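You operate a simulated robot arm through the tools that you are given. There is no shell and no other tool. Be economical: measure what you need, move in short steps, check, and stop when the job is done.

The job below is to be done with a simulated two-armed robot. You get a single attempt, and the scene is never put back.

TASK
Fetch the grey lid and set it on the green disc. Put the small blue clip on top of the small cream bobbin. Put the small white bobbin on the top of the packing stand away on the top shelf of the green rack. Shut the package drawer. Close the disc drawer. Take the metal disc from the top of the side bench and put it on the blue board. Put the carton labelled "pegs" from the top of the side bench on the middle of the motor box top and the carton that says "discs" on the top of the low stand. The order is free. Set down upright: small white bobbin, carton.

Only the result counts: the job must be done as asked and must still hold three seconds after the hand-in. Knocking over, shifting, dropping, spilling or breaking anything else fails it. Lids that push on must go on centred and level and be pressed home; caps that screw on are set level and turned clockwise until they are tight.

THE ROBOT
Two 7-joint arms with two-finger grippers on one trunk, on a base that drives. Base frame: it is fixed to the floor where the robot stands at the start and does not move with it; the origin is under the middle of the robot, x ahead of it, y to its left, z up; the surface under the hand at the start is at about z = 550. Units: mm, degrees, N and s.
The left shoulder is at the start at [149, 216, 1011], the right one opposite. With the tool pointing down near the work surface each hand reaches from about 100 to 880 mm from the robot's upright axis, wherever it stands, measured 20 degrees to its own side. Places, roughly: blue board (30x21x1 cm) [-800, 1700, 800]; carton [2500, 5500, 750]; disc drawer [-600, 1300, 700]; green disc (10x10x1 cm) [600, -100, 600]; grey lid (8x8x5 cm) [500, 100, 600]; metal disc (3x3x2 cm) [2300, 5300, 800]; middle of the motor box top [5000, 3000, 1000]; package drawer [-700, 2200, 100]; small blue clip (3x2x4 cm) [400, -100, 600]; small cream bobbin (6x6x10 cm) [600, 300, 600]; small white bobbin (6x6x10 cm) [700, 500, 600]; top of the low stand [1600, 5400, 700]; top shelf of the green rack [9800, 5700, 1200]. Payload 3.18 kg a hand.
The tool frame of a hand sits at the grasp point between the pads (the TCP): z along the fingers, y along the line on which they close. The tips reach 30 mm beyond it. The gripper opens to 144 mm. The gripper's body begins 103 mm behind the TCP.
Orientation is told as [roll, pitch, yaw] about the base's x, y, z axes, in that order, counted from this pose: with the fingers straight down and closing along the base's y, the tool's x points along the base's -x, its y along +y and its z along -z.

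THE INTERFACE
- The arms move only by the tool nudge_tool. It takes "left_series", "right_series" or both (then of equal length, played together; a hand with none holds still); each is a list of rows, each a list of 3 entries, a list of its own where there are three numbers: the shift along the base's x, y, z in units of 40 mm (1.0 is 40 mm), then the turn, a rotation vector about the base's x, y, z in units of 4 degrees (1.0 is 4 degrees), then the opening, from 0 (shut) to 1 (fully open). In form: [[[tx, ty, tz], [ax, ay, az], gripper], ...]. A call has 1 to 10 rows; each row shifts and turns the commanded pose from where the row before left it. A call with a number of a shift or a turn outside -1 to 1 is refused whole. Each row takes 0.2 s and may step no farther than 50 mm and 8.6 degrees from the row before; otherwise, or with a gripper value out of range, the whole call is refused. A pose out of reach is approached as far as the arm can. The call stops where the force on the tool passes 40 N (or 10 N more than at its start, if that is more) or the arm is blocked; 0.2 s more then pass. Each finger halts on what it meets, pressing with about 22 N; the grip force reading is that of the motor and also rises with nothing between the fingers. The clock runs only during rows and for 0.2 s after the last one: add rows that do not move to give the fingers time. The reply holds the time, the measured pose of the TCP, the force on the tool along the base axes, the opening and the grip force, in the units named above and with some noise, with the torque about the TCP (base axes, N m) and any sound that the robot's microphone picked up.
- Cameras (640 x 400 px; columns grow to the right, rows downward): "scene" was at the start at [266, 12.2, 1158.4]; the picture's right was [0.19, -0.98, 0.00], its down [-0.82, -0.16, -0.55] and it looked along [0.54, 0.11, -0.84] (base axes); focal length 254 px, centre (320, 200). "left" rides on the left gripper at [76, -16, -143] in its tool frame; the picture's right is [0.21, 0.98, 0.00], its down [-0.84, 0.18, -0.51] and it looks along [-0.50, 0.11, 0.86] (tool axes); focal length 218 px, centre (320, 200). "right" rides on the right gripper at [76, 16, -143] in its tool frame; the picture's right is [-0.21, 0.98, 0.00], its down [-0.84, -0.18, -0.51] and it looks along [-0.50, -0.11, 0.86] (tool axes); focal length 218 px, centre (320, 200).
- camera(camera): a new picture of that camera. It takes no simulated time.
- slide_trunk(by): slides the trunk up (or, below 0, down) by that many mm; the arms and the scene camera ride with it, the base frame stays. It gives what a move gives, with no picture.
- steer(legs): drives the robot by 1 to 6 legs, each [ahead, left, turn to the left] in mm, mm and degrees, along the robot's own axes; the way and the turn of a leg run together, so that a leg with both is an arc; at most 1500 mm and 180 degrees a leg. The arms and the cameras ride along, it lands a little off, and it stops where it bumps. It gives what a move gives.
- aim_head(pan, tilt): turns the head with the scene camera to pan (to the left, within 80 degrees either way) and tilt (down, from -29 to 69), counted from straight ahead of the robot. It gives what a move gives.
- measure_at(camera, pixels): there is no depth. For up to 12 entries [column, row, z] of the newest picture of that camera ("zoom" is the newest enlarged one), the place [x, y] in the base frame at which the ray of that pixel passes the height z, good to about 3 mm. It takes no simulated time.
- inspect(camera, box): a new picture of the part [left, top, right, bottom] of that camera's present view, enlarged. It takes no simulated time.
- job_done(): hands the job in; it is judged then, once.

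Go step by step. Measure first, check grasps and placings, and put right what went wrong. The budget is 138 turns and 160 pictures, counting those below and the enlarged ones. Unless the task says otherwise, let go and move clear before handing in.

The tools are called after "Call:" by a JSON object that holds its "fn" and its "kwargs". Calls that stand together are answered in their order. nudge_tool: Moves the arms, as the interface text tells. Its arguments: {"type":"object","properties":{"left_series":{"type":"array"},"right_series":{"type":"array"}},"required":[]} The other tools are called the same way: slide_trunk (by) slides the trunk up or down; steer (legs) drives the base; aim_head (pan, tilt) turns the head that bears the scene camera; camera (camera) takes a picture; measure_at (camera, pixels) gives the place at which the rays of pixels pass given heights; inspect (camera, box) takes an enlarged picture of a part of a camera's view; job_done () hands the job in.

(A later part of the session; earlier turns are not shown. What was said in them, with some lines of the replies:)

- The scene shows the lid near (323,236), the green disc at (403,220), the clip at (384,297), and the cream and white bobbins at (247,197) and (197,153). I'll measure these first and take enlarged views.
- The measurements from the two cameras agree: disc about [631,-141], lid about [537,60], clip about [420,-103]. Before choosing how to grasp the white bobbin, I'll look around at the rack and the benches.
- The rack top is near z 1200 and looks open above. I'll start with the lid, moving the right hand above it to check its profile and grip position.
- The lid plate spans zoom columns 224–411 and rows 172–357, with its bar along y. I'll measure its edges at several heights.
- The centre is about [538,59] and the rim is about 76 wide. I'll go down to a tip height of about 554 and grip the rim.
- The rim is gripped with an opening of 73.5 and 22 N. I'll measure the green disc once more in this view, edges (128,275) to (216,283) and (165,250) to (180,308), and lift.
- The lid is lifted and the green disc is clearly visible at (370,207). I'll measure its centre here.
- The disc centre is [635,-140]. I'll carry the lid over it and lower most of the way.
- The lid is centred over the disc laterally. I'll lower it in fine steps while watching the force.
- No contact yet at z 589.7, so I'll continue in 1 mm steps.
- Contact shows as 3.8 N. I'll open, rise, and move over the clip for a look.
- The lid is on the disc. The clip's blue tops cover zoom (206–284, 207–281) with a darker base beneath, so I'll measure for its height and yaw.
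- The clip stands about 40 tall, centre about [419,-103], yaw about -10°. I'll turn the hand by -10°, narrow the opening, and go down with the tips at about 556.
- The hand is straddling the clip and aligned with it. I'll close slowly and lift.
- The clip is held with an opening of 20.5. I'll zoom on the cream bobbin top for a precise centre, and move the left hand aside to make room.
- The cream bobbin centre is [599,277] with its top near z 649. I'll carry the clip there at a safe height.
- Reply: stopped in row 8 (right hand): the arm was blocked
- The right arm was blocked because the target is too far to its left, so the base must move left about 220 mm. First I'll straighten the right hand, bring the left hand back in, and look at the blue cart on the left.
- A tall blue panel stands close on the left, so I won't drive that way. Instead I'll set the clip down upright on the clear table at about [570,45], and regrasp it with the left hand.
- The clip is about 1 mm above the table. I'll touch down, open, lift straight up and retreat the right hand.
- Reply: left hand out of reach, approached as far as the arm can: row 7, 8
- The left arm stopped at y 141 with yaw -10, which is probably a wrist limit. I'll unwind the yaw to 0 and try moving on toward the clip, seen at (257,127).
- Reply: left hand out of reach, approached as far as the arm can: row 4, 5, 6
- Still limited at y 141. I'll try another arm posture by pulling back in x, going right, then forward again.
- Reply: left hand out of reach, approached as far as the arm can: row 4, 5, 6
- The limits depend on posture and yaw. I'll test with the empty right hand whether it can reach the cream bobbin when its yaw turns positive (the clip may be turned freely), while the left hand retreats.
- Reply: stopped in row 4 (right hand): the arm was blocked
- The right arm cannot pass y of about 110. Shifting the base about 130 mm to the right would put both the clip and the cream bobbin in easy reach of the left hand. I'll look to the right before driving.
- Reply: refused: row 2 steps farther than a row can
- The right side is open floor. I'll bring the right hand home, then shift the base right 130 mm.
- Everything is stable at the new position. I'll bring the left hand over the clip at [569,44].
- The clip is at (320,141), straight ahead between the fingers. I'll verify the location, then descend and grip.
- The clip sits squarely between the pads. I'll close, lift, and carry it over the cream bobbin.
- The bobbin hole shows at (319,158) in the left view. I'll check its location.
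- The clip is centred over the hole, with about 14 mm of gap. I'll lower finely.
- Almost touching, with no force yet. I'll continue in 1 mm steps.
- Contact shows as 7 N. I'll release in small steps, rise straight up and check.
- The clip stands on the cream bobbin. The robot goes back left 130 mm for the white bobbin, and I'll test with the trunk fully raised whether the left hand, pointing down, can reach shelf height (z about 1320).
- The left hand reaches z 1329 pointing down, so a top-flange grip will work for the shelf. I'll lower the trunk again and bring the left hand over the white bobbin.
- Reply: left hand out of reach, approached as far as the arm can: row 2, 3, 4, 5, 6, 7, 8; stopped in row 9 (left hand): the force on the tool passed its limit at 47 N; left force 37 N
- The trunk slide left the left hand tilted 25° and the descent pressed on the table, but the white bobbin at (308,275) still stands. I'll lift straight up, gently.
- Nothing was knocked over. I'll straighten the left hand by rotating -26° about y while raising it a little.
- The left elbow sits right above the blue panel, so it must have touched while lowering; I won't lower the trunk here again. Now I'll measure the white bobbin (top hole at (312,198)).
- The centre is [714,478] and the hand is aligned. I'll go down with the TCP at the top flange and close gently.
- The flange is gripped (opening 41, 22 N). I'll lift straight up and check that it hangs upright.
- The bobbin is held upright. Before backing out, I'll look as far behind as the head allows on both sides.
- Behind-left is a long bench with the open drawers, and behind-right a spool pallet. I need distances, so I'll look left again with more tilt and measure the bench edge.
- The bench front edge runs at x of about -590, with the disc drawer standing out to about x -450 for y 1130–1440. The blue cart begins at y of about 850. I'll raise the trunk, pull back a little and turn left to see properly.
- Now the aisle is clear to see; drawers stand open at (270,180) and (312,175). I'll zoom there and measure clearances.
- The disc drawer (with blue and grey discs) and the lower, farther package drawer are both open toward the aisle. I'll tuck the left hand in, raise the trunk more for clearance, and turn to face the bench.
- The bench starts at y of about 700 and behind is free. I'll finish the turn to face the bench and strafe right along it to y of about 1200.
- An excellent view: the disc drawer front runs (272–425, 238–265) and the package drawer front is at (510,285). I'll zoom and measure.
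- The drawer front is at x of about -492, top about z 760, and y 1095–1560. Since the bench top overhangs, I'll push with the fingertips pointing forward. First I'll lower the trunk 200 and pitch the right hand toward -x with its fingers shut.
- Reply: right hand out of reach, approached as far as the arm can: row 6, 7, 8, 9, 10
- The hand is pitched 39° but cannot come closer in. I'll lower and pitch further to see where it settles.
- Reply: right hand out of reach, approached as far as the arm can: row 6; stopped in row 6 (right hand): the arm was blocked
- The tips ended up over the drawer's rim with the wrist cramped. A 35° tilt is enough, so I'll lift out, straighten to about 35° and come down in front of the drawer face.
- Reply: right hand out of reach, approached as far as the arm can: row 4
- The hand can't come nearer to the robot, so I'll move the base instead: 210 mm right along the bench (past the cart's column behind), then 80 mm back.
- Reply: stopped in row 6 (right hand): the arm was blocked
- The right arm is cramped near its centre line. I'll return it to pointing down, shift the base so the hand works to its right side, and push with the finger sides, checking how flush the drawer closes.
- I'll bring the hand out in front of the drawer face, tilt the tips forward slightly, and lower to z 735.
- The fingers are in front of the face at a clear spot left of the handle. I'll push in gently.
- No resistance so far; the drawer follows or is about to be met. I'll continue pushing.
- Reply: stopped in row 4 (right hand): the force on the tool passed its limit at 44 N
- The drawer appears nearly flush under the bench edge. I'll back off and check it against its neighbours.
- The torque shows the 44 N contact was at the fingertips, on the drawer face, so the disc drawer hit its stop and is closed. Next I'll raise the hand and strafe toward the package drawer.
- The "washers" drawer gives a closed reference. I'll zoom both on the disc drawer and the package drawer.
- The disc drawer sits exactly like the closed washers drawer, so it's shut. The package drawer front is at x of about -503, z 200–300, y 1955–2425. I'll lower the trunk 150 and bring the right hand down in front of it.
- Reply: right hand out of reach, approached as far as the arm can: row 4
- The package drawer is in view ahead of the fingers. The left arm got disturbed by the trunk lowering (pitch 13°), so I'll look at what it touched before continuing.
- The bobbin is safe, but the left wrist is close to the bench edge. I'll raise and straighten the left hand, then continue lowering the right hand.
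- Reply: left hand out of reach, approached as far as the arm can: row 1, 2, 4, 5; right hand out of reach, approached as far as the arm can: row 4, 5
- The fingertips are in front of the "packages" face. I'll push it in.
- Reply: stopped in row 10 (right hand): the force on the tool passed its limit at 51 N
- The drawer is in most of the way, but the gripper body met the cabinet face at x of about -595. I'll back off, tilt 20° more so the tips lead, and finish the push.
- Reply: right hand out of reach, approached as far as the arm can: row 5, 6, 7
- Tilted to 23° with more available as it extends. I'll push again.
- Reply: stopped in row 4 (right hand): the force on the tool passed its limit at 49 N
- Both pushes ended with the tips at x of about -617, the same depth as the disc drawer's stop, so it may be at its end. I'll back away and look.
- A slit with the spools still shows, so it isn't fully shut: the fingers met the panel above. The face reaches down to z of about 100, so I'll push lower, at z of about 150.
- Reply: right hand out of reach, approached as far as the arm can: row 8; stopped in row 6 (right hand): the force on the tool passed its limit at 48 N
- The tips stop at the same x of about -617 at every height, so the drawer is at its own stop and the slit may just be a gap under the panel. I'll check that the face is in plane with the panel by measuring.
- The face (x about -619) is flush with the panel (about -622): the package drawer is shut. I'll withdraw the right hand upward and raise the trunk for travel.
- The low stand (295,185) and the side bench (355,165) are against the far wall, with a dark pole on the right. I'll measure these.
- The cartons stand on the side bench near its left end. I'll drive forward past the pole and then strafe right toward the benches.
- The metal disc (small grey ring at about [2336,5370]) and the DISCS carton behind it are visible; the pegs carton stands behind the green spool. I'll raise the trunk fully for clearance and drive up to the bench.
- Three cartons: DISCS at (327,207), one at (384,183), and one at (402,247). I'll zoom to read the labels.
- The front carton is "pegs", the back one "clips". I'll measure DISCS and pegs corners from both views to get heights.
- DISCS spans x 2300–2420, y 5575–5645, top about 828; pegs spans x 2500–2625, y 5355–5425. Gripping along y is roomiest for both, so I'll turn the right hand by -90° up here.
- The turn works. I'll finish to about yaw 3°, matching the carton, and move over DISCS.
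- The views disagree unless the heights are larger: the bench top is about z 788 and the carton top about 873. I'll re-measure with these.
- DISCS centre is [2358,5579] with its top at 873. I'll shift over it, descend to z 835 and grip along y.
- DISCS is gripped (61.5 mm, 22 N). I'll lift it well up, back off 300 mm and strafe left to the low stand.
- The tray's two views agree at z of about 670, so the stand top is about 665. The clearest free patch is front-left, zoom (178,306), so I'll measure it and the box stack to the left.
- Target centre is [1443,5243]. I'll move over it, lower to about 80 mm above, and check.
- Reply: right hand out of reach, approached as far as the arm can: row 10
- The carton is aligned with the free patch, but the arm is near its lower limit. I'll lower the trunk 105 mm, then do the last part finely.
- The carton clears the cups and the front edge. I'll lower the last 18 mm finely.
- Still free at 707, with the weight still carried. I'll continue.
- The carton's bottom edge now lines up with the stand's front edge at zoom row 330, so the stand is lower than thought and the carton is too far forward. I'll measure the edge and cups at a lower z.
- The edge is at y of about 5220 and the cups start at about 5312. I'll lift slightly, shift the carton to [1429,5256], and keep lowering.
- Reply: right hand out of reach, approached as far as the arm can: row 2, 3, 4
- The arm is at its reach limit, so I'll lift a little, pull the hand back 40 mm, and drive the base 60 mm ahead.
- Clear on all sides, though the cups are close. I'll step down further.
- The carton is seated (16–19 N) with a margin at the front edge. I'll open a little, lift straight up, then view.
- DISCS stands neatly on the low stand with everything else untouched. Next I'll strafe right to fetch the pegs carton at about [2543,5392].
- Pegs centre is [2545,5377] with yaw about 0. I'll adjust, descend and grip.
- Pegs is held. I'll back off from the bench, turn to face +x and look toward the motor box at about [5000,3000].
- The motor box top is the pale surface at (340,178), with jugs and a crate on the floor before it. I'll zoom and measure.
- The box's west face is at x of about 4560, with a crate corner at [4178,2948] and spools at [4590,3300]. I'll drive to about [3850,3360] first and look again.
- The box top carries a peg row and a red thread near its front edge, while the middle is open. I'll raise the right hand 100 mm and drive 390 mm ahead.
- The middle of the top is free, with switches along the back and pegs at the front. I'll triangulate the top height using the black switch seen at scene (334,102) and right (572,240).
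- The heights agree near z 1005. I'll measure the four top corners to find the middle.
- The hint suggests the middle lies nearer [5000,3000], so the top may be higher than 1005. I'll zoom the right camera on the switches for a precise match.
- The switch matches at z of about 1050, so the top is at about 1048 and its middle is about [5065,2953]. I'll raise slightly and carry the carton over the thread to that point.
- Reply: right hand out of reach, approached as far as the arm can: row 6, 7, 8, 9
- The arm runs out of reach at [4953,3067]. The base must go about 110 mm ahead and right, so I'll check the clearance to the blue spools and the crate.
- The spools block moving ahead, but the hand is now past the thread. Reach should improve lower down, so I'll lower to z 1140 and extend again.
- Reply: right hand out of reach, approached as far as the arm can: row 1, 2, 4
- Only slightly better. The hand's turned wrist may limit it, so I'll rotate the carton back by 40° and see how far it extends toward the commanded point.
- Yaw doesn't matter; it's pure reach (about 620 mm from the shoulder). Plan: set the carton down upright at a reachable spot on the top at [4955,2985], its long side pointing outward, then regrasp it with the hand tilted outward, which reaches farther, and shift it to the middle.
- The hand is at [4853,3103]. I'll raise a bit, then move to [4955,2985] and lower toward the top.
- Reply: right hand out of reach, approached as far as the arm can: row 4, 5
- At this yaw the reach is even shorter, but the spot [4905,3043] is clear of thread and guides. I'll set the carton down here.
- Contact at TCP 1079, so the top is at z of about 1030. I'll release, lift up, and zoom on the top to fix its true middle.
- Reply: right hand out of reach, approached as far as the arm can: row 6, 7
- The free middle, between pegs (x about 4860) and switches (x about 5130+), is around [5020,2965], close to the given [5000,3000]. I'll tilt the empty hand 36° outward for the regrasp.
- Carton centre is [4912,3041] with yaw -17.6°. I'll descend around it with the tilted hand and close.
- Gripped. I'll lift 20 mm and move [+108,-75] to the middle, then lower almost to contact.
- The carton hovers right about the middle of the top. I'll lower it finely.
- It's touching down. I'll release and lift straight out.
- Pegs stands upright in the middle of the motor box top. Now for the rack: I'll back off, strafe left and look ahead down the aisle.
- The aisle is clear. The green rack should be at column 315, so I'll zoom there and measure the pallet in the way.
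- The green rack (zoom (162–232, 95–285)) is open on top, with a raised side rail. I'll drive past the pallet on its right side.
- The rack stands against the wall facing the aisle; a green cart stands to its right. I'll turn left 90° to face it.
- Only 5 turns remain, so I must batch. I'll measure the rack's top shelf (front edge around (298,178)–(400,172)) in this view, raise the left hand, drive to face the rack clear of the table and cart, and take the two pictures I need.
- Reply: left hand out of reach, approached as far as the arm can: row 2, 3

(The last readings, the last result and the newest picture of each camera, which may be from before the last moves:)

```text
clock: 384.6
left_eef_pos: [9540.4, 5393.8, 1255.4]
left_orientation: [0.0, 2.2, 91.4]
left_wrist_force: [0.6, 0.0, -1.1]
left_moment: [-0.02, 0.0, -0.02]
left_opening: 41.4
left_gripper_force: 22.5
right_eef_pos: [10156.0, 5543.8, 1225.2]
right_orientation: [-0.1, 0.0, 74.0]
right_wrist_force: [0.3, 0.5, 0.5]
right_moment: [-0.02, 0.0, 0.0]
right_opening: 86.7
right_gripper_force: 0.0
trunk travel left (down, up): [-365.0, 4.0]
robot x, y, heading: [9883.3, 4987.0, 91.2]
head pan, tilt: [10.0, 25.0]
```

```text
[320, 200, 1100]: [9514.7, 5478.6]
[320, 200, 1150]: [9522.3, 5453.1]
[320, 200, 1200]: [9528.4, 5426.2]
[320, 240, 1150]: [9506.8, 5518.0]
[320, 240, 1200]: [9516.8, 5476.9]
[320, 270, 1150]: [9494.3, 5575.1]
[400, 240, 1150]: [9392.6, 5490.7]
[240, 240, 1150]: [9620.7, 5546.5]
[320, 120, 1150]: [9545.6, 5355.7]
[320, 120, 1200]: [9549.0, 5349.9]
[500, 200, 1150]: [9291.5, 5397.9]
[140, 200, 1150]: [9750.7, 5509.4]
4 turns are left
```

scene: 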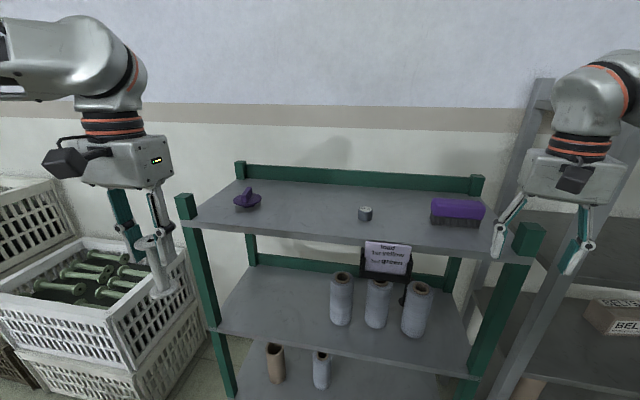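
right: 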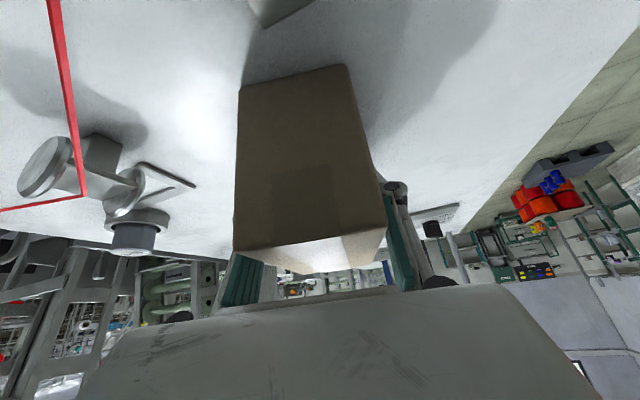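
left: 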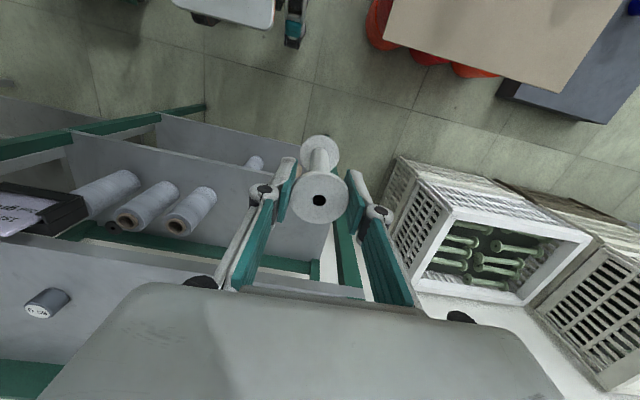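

Four turns left. The top shelf is at z of about 1165 with its front edge at y of about 5591, and the free spot between the bowl (247,200) and the grey can (365,213) is about [9690,5690]. I'll place the bobbin there with force-limited lowering, back out, check, and drive to the side bench for the metal disc.

Call:
{"fn": "nudge_tool", "kwargs": {"right_series": [[[-0.4, -0.9, 0], [0, 0, 0], 0.6], [[-0.4, -0.9, 0], [0, 0, 0], 0.6], [[-0.4, -0.9, 0], [0, 0, 0], 0.6], [[-0.3, -0.9, 0], [0, 0, 0], 0.6], [[-0.3, -0.9, 0], [0, 0, 0], 0.6]]}}

Call:
{"fn": "nudge_tool", "kwargs": {"left_series": [[[0.75, 0.68, 0.25], [0.115, 0, 0], 0.2], [[0.75, 0.68, 0.25], [0.115, 0, 0], 0.2], [[0.75, 0.68, 0.25], [0.115, 0, 0], 0.2], [[0.75, 0.68, 0.25], [0.115, 0, 0], 0.2], [[0.75, 0.68, 0.25], [0.115, 0, 0], 0.2], [[0, 0, 0], [0, 0, 0], 0.2]]}}

Call:
{"fn": "nudge_tool", "kwargs": {"left_series": [[[0, 0, 0.3], [0, 0, 0], 0.2], [[0, 0, 0.3], [0, 0, 0], 0.2], [[0, 0, 0], [0, 0, 0], 0.2]]}}

Call:
{"fn": "steer", "kwargs": {"legs": [[160, 0, 0]]}}

Call:
{"fn": "nudge_tool", "kwargs": {"left_series": [[[0, 0, -0.5], [0, 0, 0], 0.2], [[0, 0, -0.5], [0, 0, 0], 0.2], [[0, 0, 0], [0, 0, 0], 0.2]]}}

Call:
{"fn": "nudge_tool", "kwargs": {"left_series": [[[0, 0, -0.08], [0, 0, 0], 0.2], [[0, 0, -0.08], [0, 0, 0], 0.2], [[0, 0, -0.08], [0, 0, 0], 0.2], [[0, 0, -0.08], [0, 0, 0], 0.2], [[0, 0, -0.08], [0, 0, 0], 0.2], [[0, 0, -0.08], [0, 0, 0], 0.2], [[0, 0, -0.08], [0, 0, 0], 0.2], [[0, 0, -0.08], [0, 0, 0], 0.2], [[0, 0, -0.08], [0, 0, 0], 0.2], [[0, 0, -0.08], [0, 0, 0], 0.2]]}}

Call:
{"fn": "nudge_tool", "kwargs": {"left_series": [[[0, 0, 0.02], [0, 0, 0], 0.3], [[0, 0, 0], [0, 0, 0], 0.38], [[0, 0, 0], [0, 0, 0], 0.5], [[0, 0, 0], [0, 0, 0], 0.6], [[0, 0, 0], [0, 0, 0], 0.6], [[0, 0, 0], [0, 0, 0], 0.6]]}}

Call:
{"fn": "camera", "kwargs": {"camera": "left"}}

Call:
{"fn": "steer", "kwargs": {"legs": [[-1000, 0, 0]]}}

Call:
{"fn": "aim_head", "kwargs": {"pan": 5, "tilt": 18}}

Call:
{"fn": "camera", "kwargs": {"camera": "scene"}}

Call:
{"fn": "steer", "kwargs": {"legs": [[0, 0, -1.2], [0, 1500, 0], [0, 1500, 0], [0, 1500, 0], [0, 1500, 0], [0, 1500, 0]]}}

Call:
{"fn": "steer", "kwargs": {"legs": [[0, 183, 0], [500, 0, 0]]}}

Call:
{"fn": "slide_trunk", "kwargs": {"by": -100}}

Call:
{"fn": "aim_head", "kwargs": {"pan": -10, "tilt": 45}}

Call:
{"fn": "camera", "kwargs": {"camera": "right"}}

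Call:
{"fn": "camera", "kwargs": {"camera": "scene"}}

```text
clock: 385.8
left_eef_pos: [9537.7, 5392.7, 1255.3]
left_orientation: [0.0, 2.2, 91.4]
left_wrist_force: [0.8, 0.8, -0.3]
left_moment: [0.02, 0.03, -0.01]
left_opening: 41.5
left_gripper_force: 22.3
right_eef_pos: [10085.2, 5362.9, 1224.6]
right_orientation: [-0.1, -0.1, 74.0]
right_wrist_force: [-0.6, 0.0, 0.0]
right_moment: [0.01, -0.05, -0.01]
right_opening: 86.3
right_gripper_force: 0.1
trunk travel left (down, up): [-365.0, 4.0]
robot x, y, heading: [9887.8, 4984.2, 91.0]
head pan, tilt: [10.0, 25.0]
```

```text
clock: 387.2
left_eef_pos: [9651.0, 5524.4, 1299.1]
left_orientation: [-0.2, -0.2, 91.5]
left_wrist_force: [-0.1, -1.3, -0.5]
left_moment: [0.02, 0.03, 0.02]
left_opening: 41.3
left_gripper_force: 21.7
left hand out of reach, approached as far as the arm can: row 2, 3, 5
right_eef_pos: [10086.0, 5361.7, 1225.5]
right_orientation: [0.0, -0.1, 74.1]
right_wrist_force: [-0.7, -0.8, 0.3]
right_moment: [0.0, 0.02, -0.03]
right_opening: 86.7
right_gripper_force: 0.1
trunk travel left (down, up): [-365.0, 4.0]
robot x, y, heading: [9886.3, 4988.2, 91.1]
head pan, tilt: [10.0, 25.0]
```

```text
clock: 388.0
left_eef_pos: [9652.0, 5523.5, 1298.6]
left_orientation: [-0.2, -0.1, 91.5]
left_wrist_force: [-0.2, 0.2, -0.9]
left_moment: [0.02, 0.02, -0.02]
left_opening: 41.4
left_gripper_force: 22.0
left hand out of reach, approached as far as the arm can: row 1, 2
right_eef_pos: [10084.9, 5363.1, 1225.4]
right_orientation: [-0.1, 0.1, 74.1]
right_wrist_force: [-0.3, -0.2, 0.2]
right_moment: [0.0, 0.0, -0.01]
right_opening: 86.5
right_gripper_force: 0.0
trunk travel left (down, up): [-365.0, 4.0]
robot x, y, heading: [9882.1, 4985.8, 91.1]
head pan, tilt: [10.0, 25.0]
```

```text
clock: 389.4
left_eef_pos: [9649.1, 5684.0, 1299.8]
left_orientation: [-0.2, 0.0, 91.5]
left_wrist_force: [-0.5, 0.0, -0.4]
left_moment: [-0.05, 0.0, 0.0]
left_opening: 41.3
left_gripper_force: 22.1
right_eef_pos: [10081.7, 5523.1, 1223.9]
right_orientation: [-0.1, 0.1, 74.0]
right_wrist_force: [0.1, 0.0, 0.5]
right_moment: [-0.01, 0.01, 0.02]
right_opening: 86.2
right_gripper_force: 0.0
trunk travel left (down, up): [-365.0, 4.0]
robot x, y, heading: [9884.4, 5149.2, 91.2]
head pan, tilt: [10.0, 25.0]
```

```text
clock: 390.2
left_eef_pos: [9648.3, 5682.4, 1259.4]
left_orientation: [-0.2, -0.2, 91.6]
left_wrist_force: [-0.4, -1.5, 10.8]
left_moment: [0.09, 0.03, 0.0]
left_opening: 42.2
left_gripper_force: 21.6
right_eef_pos: [10082.5, 5520.6, 1224.9]
right_orientation: [-0.1, 0.0, 74.1]
right_wrist_force: [-0.4, 0.3, 0.0]
right_moment: [0.0, -0.02, 0.02]
right_opening: 86.3
right_gripper_force: 0.0
trunk travel left (down, up): [-365.0, 4.0]
robot x, y, heading: [9882.5, 5147.4, 91.0]
head pan, tilt: [10.0, 25.0]
```

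```text
clock: 392.4
left_eef_pos: [9648.6, 5683.5, 1227.4]
left_orientation: [-0.3, -0.2, 91.5]
left_wrist_force: [0.1, -0.3, 0.2]
left_moment: [-0.01, 0.0, -0.02]
left_opening: 28.9
left_gripper_force: 0.1
right_eef_pos: [10082.4, 5522.0, 1223.9]
right_orientation: [-0.1, -0.1, 74.0]
right_wrist_force: [-0.5, 0.3, 0.6]
right_moment: [0.02, 0.0, -0.02]
right_opening: 86.2
right_gripper_force: 0.1
trunk travel left (down, up): [-365.0, 4.0]
robot x, y, heading: [9882.2, 5146.5, 91.3]
head pan, tilt: [10.0, 25.0]
```

```text
clock: 393.8
left_eef_pos: [9648.7, 5682.5, 1228.0]
left_orientation: [-0.2, -0.1, 91.6]
left_wrist_force: [0.1, 1.3, 0.1]
left_moment: [0.01, 0.01, -0.02]
left_opening: 86.3
left_gripper_force: 0.1
right_eef_pos: [10082.0, 5522.6, 1225.3]
right_orientation: [-0.2, 0.1, 74.0]
right_wrist_force: [-0.6, -0.5, 0.0]
right_moment: [-0.02, 0.01, -0.01]
right_opening: 86.2
right_gripper_force: 0.1
trunk travel left (down, up): [-365.0, 4.0]
robot x, y, heading: [9882.8, 5143.2, 91.3]
head pan, tilt: [10.0, 25.0]
```

```text
13 pictures are left
```

left: 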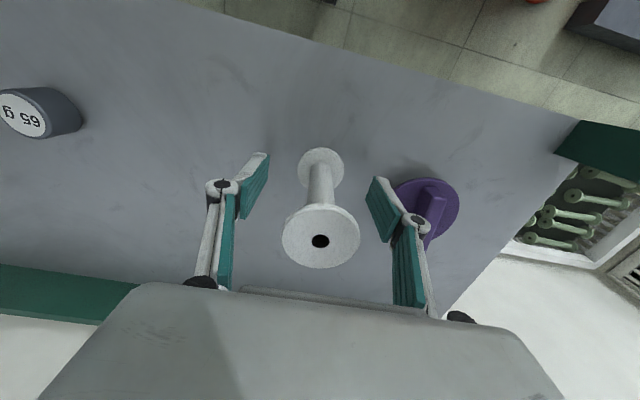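

```text
clock: 398.9
left_eef_pos: [9669.1, 4695.1, 1226.8]
left_orientation: [-0.2, -0.1, 92.0]
left_wrist_force: [0.2, -0.8, -0.2]
left_moment: [0.03, 0.0, -0.01]
left_opening: 86.5
left_gripper_force: 0.1
right_eef_pos: [10103.5, 4536.4, 1225.9]
right_orientation: [-0.1, -0.1, 74.6]
right_wrist_force: [-0.2, -0.1, -1.3]
right_moment: [-0.02, 0.05, -0.02]
right_opening: 86.3
right_gripper_force: 0.1
trunk travel left (down, up): [-365.0, 4.0]
robot x, y, heading: [9904.3, 4159.6, 92.0]
head pan, tilt: [10.0, 25.0]
```

```text
clock: 399.6
left_eef_pos: [9668.3, 4694.1, 1228.1]
left_orientation: [-0.2, -0.1, 92.0]
left_wrist_force: [0.8, 0.5, -0.2]
left_moment: [0.0, -0.02, 0.01]
left_opening: 86.6
left_gripper_force: 0.1
right_eef_pos: [10102.8, 4537.7, 1224.6]
right_orientation: [-0.1, -0.1, 74.6]
right_wrist_force: [0.1, -0.7, -0.2]
right_moment: [0.01, 0.0, 0.02]
right_opening: 86.2
right_gripper_force: 0.1
trunk travel left (down, up): [-365.0, 4.0]
robot x, y, heading: [9906.0, 4156.4, 91.6]
head pan, tilt: [5.0, 18.0]
```

```text
12 pictures are left
```

scene: 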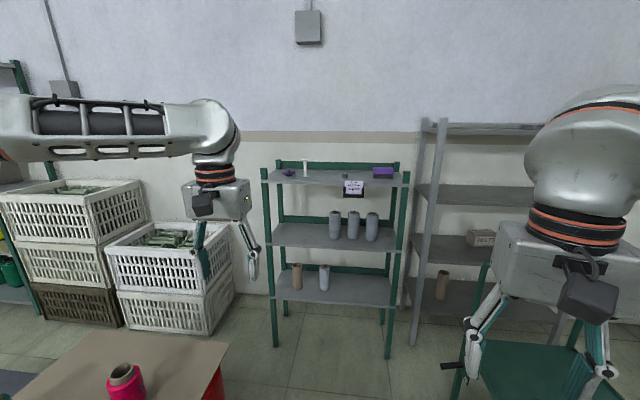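

```text
clock: 464.8
left_eef_pos: [2175.2, 4549.3, 1226.3]
left_orientation: [-0.2, -0.1, 92.3]
left_wrist_force: [-0.2, 0.4, 0.2]
left_moment: [0.01, -0.01, 0.0]
left_opening: 86.5
left_gripper_force: 0.0
right_eef_pos: [2610.2, 4394.0, 1225.1]
right_orientation: [0.0, 0.0, 74.9]
right_wrist_force: [0.3, 0.3, 0.5]
right_moment: [-0.01, 0.0, 0.01]
right_opening: 86.4
right_gripper_force: 0.1
trunk travel left (down, up): [-365.0, 4.0]
robot x, y, heading: [2415.4, 4015.5, 92.0]
head pan, tilt: [5.0, 18.0]
```

```text
clock: 469.5
left_eef_pos: [1972.0, 5038.6, 1226.9]
left_orientation: [-0.2, -0.1, 92.5]
left_wrist_force: [-0.1, 0.7, 0.1]
left_moment: [-0.04, 0.01, -0.02]
left_opening: 86.3
left_gripper_force: 0.1
right_eef_pos: [2407.3, 4885.4, 1224.6]
right_orientation: [-0.1, 0.1, 75.2]
right_wrist_force: [0.0, -0.2, 0.4]
right_moment: [-0.04, 0.02, -0.01]
right_opening: 86.4
right_gripper_force: 0.0
trunk travel left (down, up): [-365.0, 4.0]
robot x, y, heading: [2211.7, 4503.9, 92.2]
head pan, tilt: [5.0, 18.0]
```

```text
clock: 470.9
left_eef_pos: [1972.1, 5037.3, 1128.4]
left_orientation: [-0.2, -0.2, 92.5]
left_wrist_force: [0.2, -0.5, 0.9]
left_moment: [0.02, 0.03, 0.0]
left_opening: 86.7
left_gripper_force: 0.2
right_eef_pos: [2407.5, 4884.4, 1126.1]
right_orientation: [-0.1, -0.1, 75.1]
right_wrist_force: [0.1, -0.4, 0.9]
right_moment: [0.02, 0.01, -0.02]
right_opening: 86.3
right_gripper_force: 0.0
trunk travel left (down, up): [-265.0, 104.0]
robot x, y, heading: [2214.0, 4509.4, 92.0]
head pan, tilt: [5.0, 18.0]
```

```text
clock: 471.8
left_eef_pos: [1971.4, 5038.0, 1127.6]
left_orientation: [-0.2, -0.1, 92.6]
left_wrist_force: [-0.3, -1.0, -0.1]
left_moment: [0.02, 0.01, 0.04]
left_opening: 86.7
left_gripper_force: 0.0
right_eef_pos: [2408.1, 4884.8, 1125.8]
right_orientation: [-0.1, 0.0, 75.1]
right_wrist_force: [0.0, -0.1, -0.1]
right_moment: [-0.01, 0.0, -0.02]
right_opening: 86.2
right_gripper_force: 0.1
trunk travel left (down, up): [-265.0, 104.0]
robot x, y, heading: [2213.5, 4503.6, 92.3]
head pan, tilt: [-10.0, 45.0]
```

```text
11 pictures are left
```

right: 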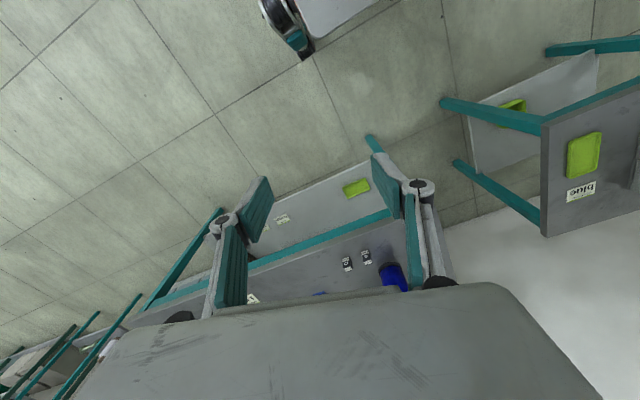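

```text
10 pictures are left
3 turns are left
```

scene: 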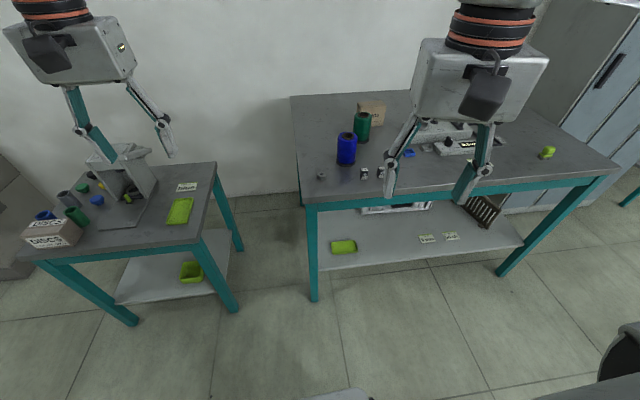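

The bobbin stands upright on the rack's top shelf at (305,168). Three turns are left: in this one I'll turn the hand, step up to the bench, grip the metal disc at [2318,5297], and drive to the blue board.

Call:
{"fn": "nudge_tool", "kwargs": {"right_series": [[[0, 0, 0], [0, 0, -1], 0.85], [[0, 0, 0], [0, 0, -1], 0.85], [[0, 0, 0], [0, 0, -1], 0.85], [[0, 0, 0], [0, 0, -1], 0.85], [[0, 0, 0], [0, 0, -1], 0.85], [[0, 0, 0], [0, 0, -1], 0.85], [[0, 0, 0], [0, 0, -1], 0.85], [[0, 0, 0], [0, 0, -1], 0.85], [[0, 0, 0], [0, 0, -1], 0.85], [[0, 0, 0], [0, 0, -1], 0.85]]}}

Call:
{"fn": "nudge_tool", "kwargs": {"right_series": [[[0, 0, 0], [0, 0, -1], 0.85], [[0, 0, 0], [0, 0, -1], 0.85], [[0, 0, 0], [0, 0, -1], 0.85], [[0, 0, 0], [0, 0, -1], 0.85], [[0, 0, 0], [0, 0, -1], 0.85], [[0, 0, 0], [0, 0, -1], 0.85], [[0, 0, 0], [0, 0, -1], 0.85], [[0, 0, 0], [0, 0, -1], 0.85], [[0, 0, 0], [0, 0, -0.8], 0.85]]}}

Call:
{"fn": "steer", "kwargs": {"legs": [[230, 0, 0]]}}

Call:
{"fn": "nudge_tool", "kwargs": {"right_series": [[[-0.405, 0.915, 0], [0, 0, 0], 0.85], [[-0.405, 0.915, 0], [0, 0, 0], 0.85], [[-0.405, 0.915, 0], [0, 0, 0], 0.85], [[-0.405, 0.915, 0], [0, 0, 0], 0.85], [[-0.405, 0.915, 0], [0, 0, 0], 0.85], [[0, 0, 0], [0, 0, 0], 0.85]]}}

Call:
{"fn": "nudge_tool", "kwargs": {"right_series": [[[0, 0, -1], [0, 0, 0], 0.85], [[0, 0, -1], [0, 0, 0], 0.85], [[0, 0, -1], [0, 0, 0], 0.85], [[0, 0, -1], [0, 0, 0], 0.85], [[0, 0, -1], [0, 0, 0], 0.85], [[0, 0, -1], [0, 0, 0], 0.85], [[0, 0, -1], [0, 0, 0], 0.85], [[0, 0, -0.3], [0, 0, 0], 0.85], [[0, 0, -0.2], [0, 0, 0], 0.85], [[0, 0, -0.1], [0, 0, 0], 0.85]]}}

Call:
{"fn": "nudge_tool", "kwargs": {"right_series": [[[0, 0, 0], [0, 0, 0], 0.7], [[0, 0, 0], [0, 0, 0], 0.5], [[0, 0, 0], [0, 0, 0], 0.35], [[0, 0, 0], [0, 0, 0], 0.2], [[0, 0, 0], [0, 0, 0], 0.1], [[0, 0, 0], [0, 0, 0], 0.1], [[0, 0, 0], [0, 0, 0], 0.1]]}}

Call:
{"fn": "camera", "kwargs": {"camera": "right"}}

Call:
{"fn": "nudge_tool", "kwargs": {"right_series": [[[0, 0, 0.5], [0, 0, 0], 0.1], [[0, 0, 1], [0, 0, 0], 0.1], [[0, 0, 1], [0, 0, 0], 0.1], [[0, 0, 1], [0, 0, 0], 0.1], [[0, 0, 1], [0, 0, 0], 0.1], [[0, 0, 1], [0, 0, 0], 0.1], [[0, 0, 1], [0, 0, 0], 0.1], [[0, 0, 1], [0, 0, 0], 0.1]]}}

Call:
{"fn": "slide_trunk", "kwargs": {"by": 100}}

Call:
{"fn": "steer", "kwargs": {"legs": [[-630, 0, 0], [0, 0, -2.2], [0, 1500, 0], [0, 750, 0], [0, 0, 90]]}}

Call:
{"fn": "steer", "kwargs": {"legs": [[0, 1500, 0], [0, 1000, 0], [80, 0, 0]]}}

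Call:
{"fn": "aim_head", "kwargs": {"pan": -10, "tilt": 50}}

Call:
{"fn": "camera", "kwargs": {"camera": "right"}}

Call:
{"fn": "camera", "kwargs": {"camera": "scene"}}

Call:
{"fn": "measure_at", "kwargs": {"camera": "scene", "pixels": [[320, 100, 800], [320, 150, 800], [320, 200, 800], [400, 100, 800], [400, 150, 800], [400, 200, 800], [240, 100, 800], [240, 150, 800], [240, 200, 800], [480, 150, 800], [160, 150, 800], [320, 60, 800]]}}

Call:
{"fn": "measure_at", "kwargs": {"camera": "right", "pixels": [[320, 100, 800], [320, 150, 800], [320, 200, 800], [420, 100, 800], [420, 150, 800], [420, 200, 800], [220, 100, 800], [220, 150, 800], [220, 200, 800], [120, 150, 800], [520, 150, 800], [320, 50, 800]]}}

```text
clock: 474.0
left_eef_pos: [1971.9, 5038.0, 1127.7]
left_orientation: [-0.2, -0.1, 92.5]
left_wrist_force: [-0.3, -0.7, -0.4]
left_moment: [0.01, 0.01, 0.02]
left_opening: 86.5
left_gripper_force: 0.0
right_eef_pos: [2407.6, 4884.2, 1125.3]
right_orientation: [0.0, -0.1, 35.1]
right_wrist_force: [-0.3, 0.0, -0.1]
right_moment: [0.0, -0.02, 0.01]
right_opening: 122.1
right_gripper_force: 0.0
trunk travel left (down, up): [-265.0, 104.0]
robot x, y, heading: [2211.9, 4507.8, 92.0]
head pan, tilt: [-10.0, 45.0]
```

```text
clock: 476.0
left_eef_pos: [1972.0, 5038.0, 1128.5]
left_orientation: [-0.2, -0.1, 92.5]
left_wrist_force: [0.5, 0.4, 0.1]
left_moment: [0.0, 0.04, 0.01]
left_opening: 86.5
left_gripper_force: 0.1
right_eef_pos: [2408.0, 4885.2, 1124.7]
right_orientation: [-0.1, 0.1, -0.2]
right_wrist_force: [0.0, 0.4, -0.1]
right_moment: [-0.02, -0.02, 0.01]
right_opening: 122.3
right_gripper_force: 0.2
trunk travel left (down, up): [-265.0, 104.0]
robot x, y, heading: [2210.3, 4505.1, 92.3]
head pan, tilt: [-10.0, 45.0]
```

```text
clock: 477.7
left_eef_pos: [1962.6, 5268.6, 1127.9]
left_orientation: [-0.2, -0.1, 92.4]
left_wrist_force: [-0.4, 0.6, 0.3]
left_moment: [-0.03, -0.01, 0.01]
left_opening: 86.3
left_gripper_force: 0.0
right_eef_pos: [2400.5, 5114.2, 1125.3]
right_orientation: [-0.1, 0.0, -0.1]
right_wrist_force: [-1.2, 0.2, -0.9]
right_moment: [-0.03, -0.01, -0.01]
right_opening: 122.4
right_gripper_force: 0.0
trunk travel left (down, up): [-265.0, 104.0]
robot x, y, heading: [2203.2, 4727.8, 92.3]
head pan, tilt: [-10.0, 45.0]
```

```text
clock: 479.1
left_eef_pos: [1964.5, 5267.2, 1128.9]
left_orientation: [-0.2, -0.1, 92.5]
left_wrist_force: [0.9, -0.6, 0.2]
left_moment: [-0.03, 0.03, -0.01]
left_opening: 86.7
left_gripper_force: 0.0
right_eef_pos: [2320.3, 5296.9, 1125.4]
right_orientation: [-0.1, 0.0, -0.1]
right_wrist_force: [0.4, -0.4, 0.2]
right_moment: [-0.01, -0.01, -0.02]
right_opening: 122.5
right_gripper_force: 0.2
trunk travel left (down, up): [-265.0, 104.0]
robot x, y, heading: [2206.8, 4733.5, 92.2]
head pan, tilt: [-10.0, 45.0]
```

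```text
clock: 481.3
left_eef_pos: [1962.7, 5268.4, 1128.0]
left_orientation: [-0.2, -0.1, 92.5]
left_wrist_force: [-0.5, 0.1, 0.0]
left_moment: [-0.01, 0.01, -0.01]
left_opening: 86.6
left_gripper_force: 0.1
right_eef_pos: [2317.9, 5297.3, 821.3]
right_orientation: [-0.1, 0.0, 0.0]
right_wrist_force: [-0.1, -0.2, 0.7]
right_moment: [0.04, 0.02, -0.01]
right_opening: 122.3
right_gripper_force: 0.1
trunk travel left (down, up): [-265.0, 104.0]
robot x, y, heading: [2207.5, 4736.9, 92.3]
head pan, tilt: [-10.0, 45.0]
```

```text
clock: 481.9
left_eef_pos: [1963.8, 5265.6, 1129.5]
left_orientation: [-0.2, -0.1, 92.5]
left_wrist_force: [-0.3, -0.1, -0.3]
left_moment: [-0.05, 0.01, -0.01]
left_opening: 86.5
left_gripper_force: 0.0
right_eef_pos: [2315.4, 5296.7, 829.1]
right_orientation: [0.0, 0.4, -0.2]
right_wrist_force: [3.1, -10.1, 30.4]
right_moment: [-0.71, -0.46, -0.07]
right_opening: 28.7
right_gripper_force: 43.7
trunk travel left (down, up): [-265.0, 104.0]
robot x, y, heading: [2208.3, 4736.9, 92.1]
head pan, tilt: [-10.0, 45.0]
stopped in row 2 (right hand): the force on the tool passed its limit at 84 N (the readings are from after the stop); the commanded pose is now the measured one
```

```text
9 pictures are left
```

right: 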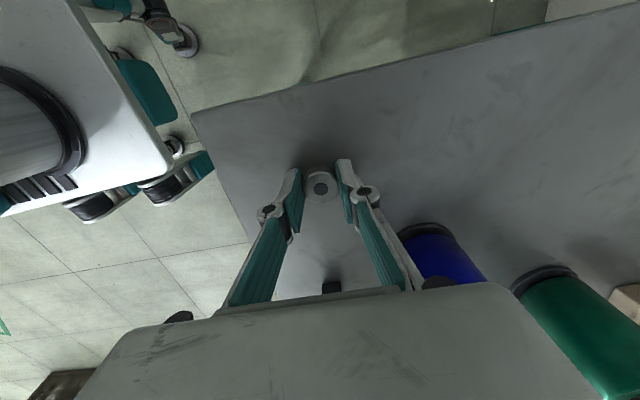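

```text
clock: 483.6
left_eef_pos: [1963.2, 5267.1, 1128.8]
left_orientation: [-0.2, -0.1, 92.5]
left_wrist_force: [-0.1, 0.2, 0.1]
left_moment: [0.01, -0.05, -0.02]
left_opening: 86.5
left_gripper_force: 0.0
right_eef_pos: [2316.0, 5296.4, 1126.1]
right_orientation: [-0.1, 0.2, -0.2]
right_wrist_force: [0.1, 0.4, -0.5]
right_moment: [0.02, 0.0, -0.02]
right_opening: 28.8
right_gripper_force: 22.2
trunk travel left (down, up): [-265.0, 104.0]
robot x, y, heading: [2205.9, 4732.9, 92.2]
head pan, tilt: [-10.0, 45.0]
```

```text
clock: 485.0
left_eef_pos: [1962.9, 5267.2, 1228.2]
left_orientation: [-0.3, 0.0, 92.4]
left_wrist_force: [-0.1, 0.4, -0.3]
left_moment: [-0.04, -0.01, -0.01]
left_opening: 86.5
left_gripper_force: 0.0
right_eef_pos: [2316.3, 5295.7, 1225.1]
right_orientation: [-0.2, 0.2, -0.2]
right_wrist_force: [0.1, -0.1, -0.7]
right_moment: [-0.02, 0.01, -0.01]
right_opening: 28.6
right_gripper_force: 21.9
trunk travel left (down, up): [-365.0, 4.0]
robot x, y, heading: [2208.7, 4732.0, 92.0]
head pan, tilt: [-10.0, 45.0]
```

```text
clock: 512.1
left_eef_pos: [-557.4, 3874.5, 1227.7]
left_orientation: [-0.2, -0.1, -179.9]
left_wrist_force: [-1.3, 0.2, -0.6]
left_moment: [0.01, 0.01, 0.01]
left_opening: 86.5
left_gripper_force: 0.0
right_eef_pos: [-570.6, 4228.6, 1225.7]
right_orientation: [-0.1, 0.2, 87.3]
right_wrist_force: [-0.3, 0.8, -1.2]
right_moment: [-0.02, -0.02, 0.01]
right_opening: 28.7
right_gripper_force: 21.6
trunk travel left (down, up): [-365.0, 4.0]
robot x, y, heading: [-9.7, 4094.5, 179.5]
head pan, tilt: [-10.0, 45.0]
```

```text
clock: 534.9
left_eef_pos: [-647.1, 1364.0, 1226.0]
left_orientation: [-0.3, 0.1, 179.8]
left_wrist_force: [-0.2, 0.2, -0.2]
left_moment: [0.04, -0.04, 0.02]
left_opening: 86.5
left_gripper_force: 0.0
right_eef_pos: [-660.4, 1716.8, 1224.7]
right_orientation: [-0.2, 0.2, 87.1]
right_wrist_force: [0.7, -0.4, -0.9]
right_moment: [-0.03, -0.06, -0.02]
right_opening: 28.8
right_gripper_force: 22.1
trunk travel left (down, up): [-365.0, 4.0]
robot x, y, heading: [-102.5, 1580.9, 179.5]
head pan, tilt: [-10.0, 45.0]
```

```text
clock: 535.6
left_eef_pos: [-647.8, 1362.6, 1228.7]
left_orientation: [-0.3, 0.0, 179.8]
left_wrist_force: [0.1, 0.5, 0.0]
left_moment: [-0.05, 0.03, 0.0]
left_opening: 86.2
left_gripper_force: 0.0
right_eef_pos: [-658.7, 1717.6, 1226.2]
right_orientation: [-0.1, 0.2, 87.1]
right_wrist_force: [0.0, 0.0, -0.6]
right_moment: [0.01, -0.04, -0.02]
right_opening: 28.8
right_gripper_force: 22.2
trunk travel left (down, up): [-365.0, 4.0]
robot x, y, heading: [-100.6, 1581.8, 179.7]
head pan, tilt: [-10.0, 50.0]
```

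```text
8 pictures are left
```

right: 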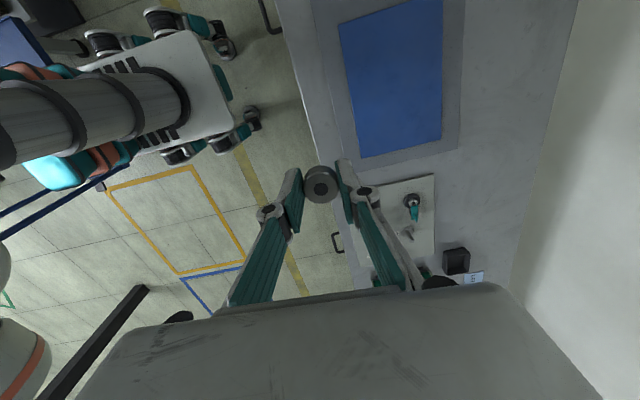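

```text
7 pictures are left
```

scene: 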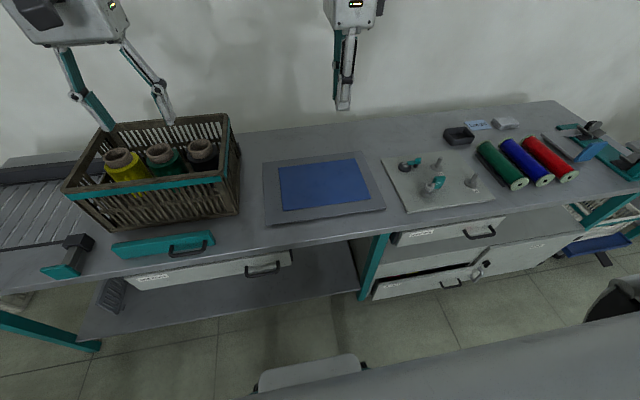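

```text
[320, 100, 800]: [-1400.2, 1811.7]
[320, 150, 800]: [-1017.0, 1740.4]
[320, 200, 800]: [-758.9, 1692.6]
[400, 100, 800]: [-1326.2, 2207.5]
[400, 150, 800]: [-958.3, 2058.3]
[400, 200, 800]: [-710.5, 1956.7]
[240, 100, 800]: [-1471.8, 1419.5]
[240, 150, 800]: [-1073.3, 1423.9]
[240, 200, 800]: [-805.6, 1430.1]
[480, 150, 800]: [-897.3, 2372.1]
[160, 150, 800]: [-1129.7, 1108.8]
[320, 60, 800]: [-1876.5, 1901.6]
```

```text
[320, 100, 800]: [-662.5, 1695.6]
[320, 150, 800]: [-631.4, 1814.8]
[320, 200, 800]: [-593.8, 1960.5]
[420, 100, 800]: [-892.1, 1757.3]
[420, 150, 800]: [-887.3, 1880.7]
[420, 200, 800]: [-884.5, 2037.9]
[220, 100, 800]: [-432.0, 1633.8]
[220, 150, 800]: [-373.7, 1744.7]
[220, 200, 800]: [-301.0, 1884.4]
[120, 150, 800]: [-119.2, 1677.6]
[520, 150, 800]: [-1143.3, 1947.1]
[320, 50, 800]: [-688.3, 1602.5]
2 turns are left
```

The disc is held at (320,183), and the board's centre is about [-840,1718] in both views. I'll drive 120 mm closer, set the disc on the board with force-limited lowering, release, rise and check.

Call:
{"fn": "steer", "kwargs": {"legs": [[120, 0, 0]]}}

Call:
{"fn": "nudge_tool", "kwargs": {"right_series": [[[-0.55, 0, 0], [0, 0, 0], 0.1], [[-0.55, 0, -0.6], [0, 0, 0], 0.1], [[0, 0, -1], [0, 0, 0], 0.1], [[0, 0, -1], [0, 0, 0], 0.1], [[0, 0, -1], [0, 0, 0], 0.1], [[0, 0, -1], [0, 0, 0], 0.1], [[0, 0, -1], [0, 0, 0], 0.1], [[0, 0, -1], [0, 0, 0], 0.1], [[0, 0, -1], [0, 0, 0], 0.1], [[0, 0, -1], [0, 0, 0], 0.1]]}}

Call:
{"fn": "nudge_tool", "kwargs": {"right_series": [[[0, 0, -0.3], [0, 0, 0], 0.1], [[0, 0, -0.1], [0, 0, 0], 0.1], [[0, 0, -0.08], [0, 0, 0], 0.1], [[0, 0, -0.08], [0, 0, 0], 0.1], [[0, 0, -0.08], [0, 0, 0], 0.1], [[0, 0, -0.08], [0, 0, 0], 0.1], [[0, 0, -0.08], [0, 0, 0], 0.1], [[0, 0, -0.08], [0, 0, 0], 0.1], [[0, 0, -0.08], [0, 0, 0], 0.1], [[0, 0, -0.08], [0, 0, 0], 0.1]]}}

Call:
{"fn": "nudge_tool", "kwargs": {"right_series": [[[0, 0, -0.08], [0, 0, 0], 0.1], [[0, 0, -0.08], [0, 0, 0], 0.1], [[0, 0, -0.08], [0, 0, 0], 0.1]]}}

Call:
{"fn": "nudge_tool", "kwargs": {"right_series": [[[0, 0, 0.04], [0, 0, 0], 0.1], [[0, 0, 0], [0, 0, 0], 0.22], [[0, 0, 0], [0, 0, 0], 0.28], [[0, 0, 0], [0, 0, 0], 0.36], [[0, 0, 0], [0, 0, 0], 0.45], [[0, 0, 0.5], [0, 0, 0], 0.45], [[0, 0, 1], [0, 0, 0], 0.45], [[0, 0, 1], [0, 0, 0], 0.45], [[0, 0, 1], [0, 0, 0], 0.45], [[0, 0, 1], [0, 0, 0], 0.45]]}}

Call:
{"fn": "nudge_tool", "kwargs": {"right_series": [[[0, 0, 1], [0, 0, 0], 0.45], [[0, 0, 1], [0, 0, 0], 0.45], [[0, 0, 1], [0, 0, 0], 0.45]]}}

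Call:
{"fn": "camera", "kwargs": {"camera": "right"}}

Call:
{"fn": "camera", "kwargs": {"camera": "scene"}}

```text
clock: 536.8
left_eef_pos: [-765.3, 1363.8, 1229.0]
left_orientation: [-0.2, 0.0, 179.8]
left_wrist_force: [0.6, -0.2, 0.0]
left_moment: [0.0, 0.0, 0.01]
left_opening: 86.4
left_gripper_force: 0.0
right_eef_pos: [-779.2, 1717.6, 1226.3]
right_orientation: [-0.1, 0.2, 87.1]
right_wrist_force: [-0.1, -0.3, -0.8]
right_moment: [0.0, -0.07, 0.02]
right_opening: 29.0
right_gripper_force: 22.1
trunk travel left (down, up): [-365.0, 4.0]
robot x, y, heading: [-221.4, 1582.8, 179.5]
head pan, tilt: [-10.0, 50.0]
```

```text
clock: 539.0
left_eef_pos: [-764.7, 1363.6, 1228.0]
left_orientation: [-0.2, -0.1, 179.9]
left_wrist_force: [0.5, -0.4, 0.1]
left_moment: [0.03, -0.01, 0.0]
left_opening: 86.6
left_gripper_force: 0.1
right_eef_pos: [-822.5, 1716.3, 880.4]
right_orientation: [-0.1, 0.2, 87.2]
right_wrist_force: [0.2, -0.3, 0.2]
right_moment: [-0.03, -0.02, 0.02]
right_opening: 29.1
right_gripper_force: 21.7
trunk travel left (down, up): [-365.0, 4.0]
robot x, y, heading: [-218.3, 1581.8, 179.7]
head pan, tilt: [-10.0, 50.0]
```

```text
clock: 541.2
left_eef_pos: [-765.2, 1363.5, 1228.1]
left_orientation: [-0.2, -0.1, 179.9]
left_wrist_force: [0.0, 0.3, 0.2]
left_moment: [-0.03, -0.01, -0.02]
left_opening: 86.3
left_gripper_force: 0.1
right_eef_pos: [-822.4, 1718.2, 839.2]
right_orientation: [-0.2, 0.3, 87.2]
right_wrist_force: [0.1, 0.7, 0.4]
right_moment: [-0.02, -0.04, -0.02]
right_opening: 28.8
right_gripper_force: 22.1
trunk travel left (down, up): [-365.0, 4.0]
robot x, y, heading: [-222.1, 1579.9, 179.5]
head pan, tilt: [-10.0, 50.0]
```

```text
clock: 542.0
left_eef_pos: [-765.6, 1363.0, 1226.3]
left_orientation: [-0.2, 0.0, 179.9]
left_wrist_force: [0.7, 0.0, 1.1]
left_moment: [0.03, -0.01, -0.04]
left_opening: 86.3
left_gripper_force: 0.0
right_eef_pos: [-821.6, 1717.0, 828.9]
right_orientation: [-0.1, 0.2, 87.2]
right_wrist_force: [0.2, -0.3, -0.9]
right_moment: [0.01, 0.01, -0.01]
right_opening: 28.7
right_gripper_force: 22.3
trunk travel left (down, up): [-365.0, 4.0]
robot x, y, heading: [-221.6, 1579.8, 179.8]
head pan, tilt: [-10.0, 50.0]
```

```text
clock: 544.2
left_eef_pos: [-764.2, 1363.6, 1227.1]
left_orientation: [-0.3, -0.1, 179.9]
left_wrist_force: [0.6, -0.1, 0.8]
left_moment: [-0.01, 0.02, 0.03]
left_opening: 86.2
left_gripper_force: 0.1
right_eef_pos: [-820.7, 1717.2, 1011.6]
right_orientation: [-0.2, 0.2, 87.2]
right_wrist_force: [-0.2, 0.1, 0.1]
right_moment: [-0.01, 0.04, -0.02]
right_opening: 64.9
right_gripper_force: 0.1
trunk travel left (down, up): [-365.0, 4.0]
robot x, y, heading: [-222.2, 1578.1, 179.4]
head pan, tilt: [-10.0, 50.0]
```

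```text
clock: 545.0
left_eef_pos: [-764.3, 1364.1, 1228.3]
left_orientation: [-0.1, -0.1, 179.9]
left_wrist_force: [-0.3, -0.6, 0.3]
left_moment: [0.02, 0.06, -0.01]
left_opening: 86.4
left_gripper_force: 0.0
right_eef_pos: [-821.8, 1717.2, 1133.9]
right_orientation: [-0.1, 0.2, 87.2]
right_wrist_force: [-0.2, 0.8, 0.2]
right_moment: [0.0, 0.06, 0.01]
right_opening: 65.0
right_gripper_force: 0.1
trunk travel left (down, up): [-365.0, 4.0]
robot x, y, heading: [-221.9, 1585.3, 179.5]
head pan, tilt: [-10.0, 50.0]
```

```text
6 pictures are left
```

right: 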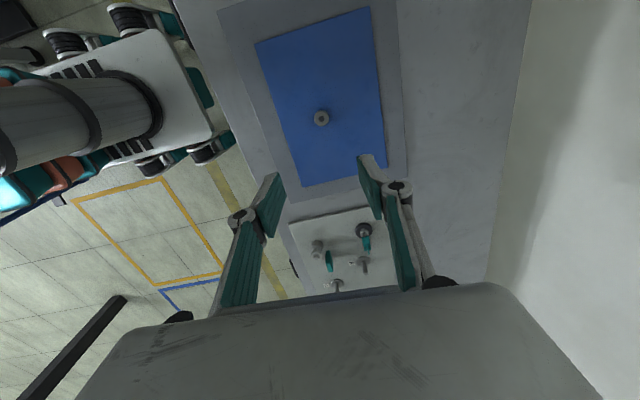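

```text
5 pictures are left
1 turns are left
```

scene: 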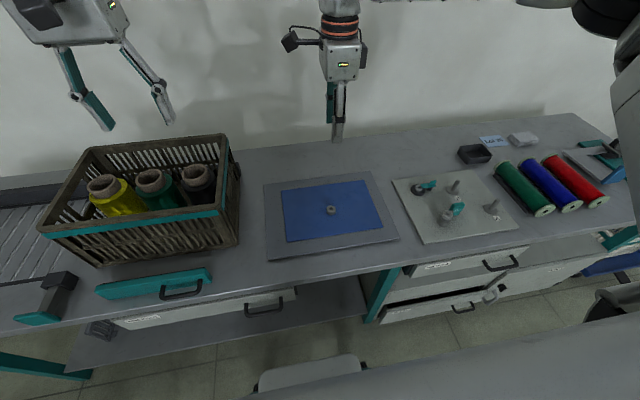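

The metal disc lies flat on the blue board at (331,210) and the hand is clear above it, so I'm handing in.

Call:
{"fn": "job_done", "kwargs": {}}

```text
The job is handed in.
```

I did every item on the list and handed the job in, but I don't have the verdict. I saw each piece in place once set down, but took no final look round before handing in.

- **Grey lid:** it sits centred on the green disc.
- **Blue clip:** it stands on top of the cream bobbin.
- **White bobbin:** it stands upright on the top shelf of the green rack.
- **Disc drawer:** it is shut, flush like the closed drawer beside it.
- **Package drawer:** it is pushed to its stop and flush with its cabinet. A thin gap still shows above its front, which I took to be part of the cabinet.
- **Metal disc:** it lies on the blue board. I never felt it touch down, so it may have dropped a few millimetres when I let go.
- **"Pegs" carton:** it stands upright on the motor box top, in the open area between the switches and the pegs. It is up to about 90 mm from the exact centre I measured, which is too close to the switches to fit it.
- **"Discs" carton:** it stands upright on the low stand.

While I was reaching for the white bobbin, the left arm met the blue panel beside the table as the trunk came down. The hand then pressed on the table with about 47 N. Nothing moved or fell in the pictures I took afterwards.
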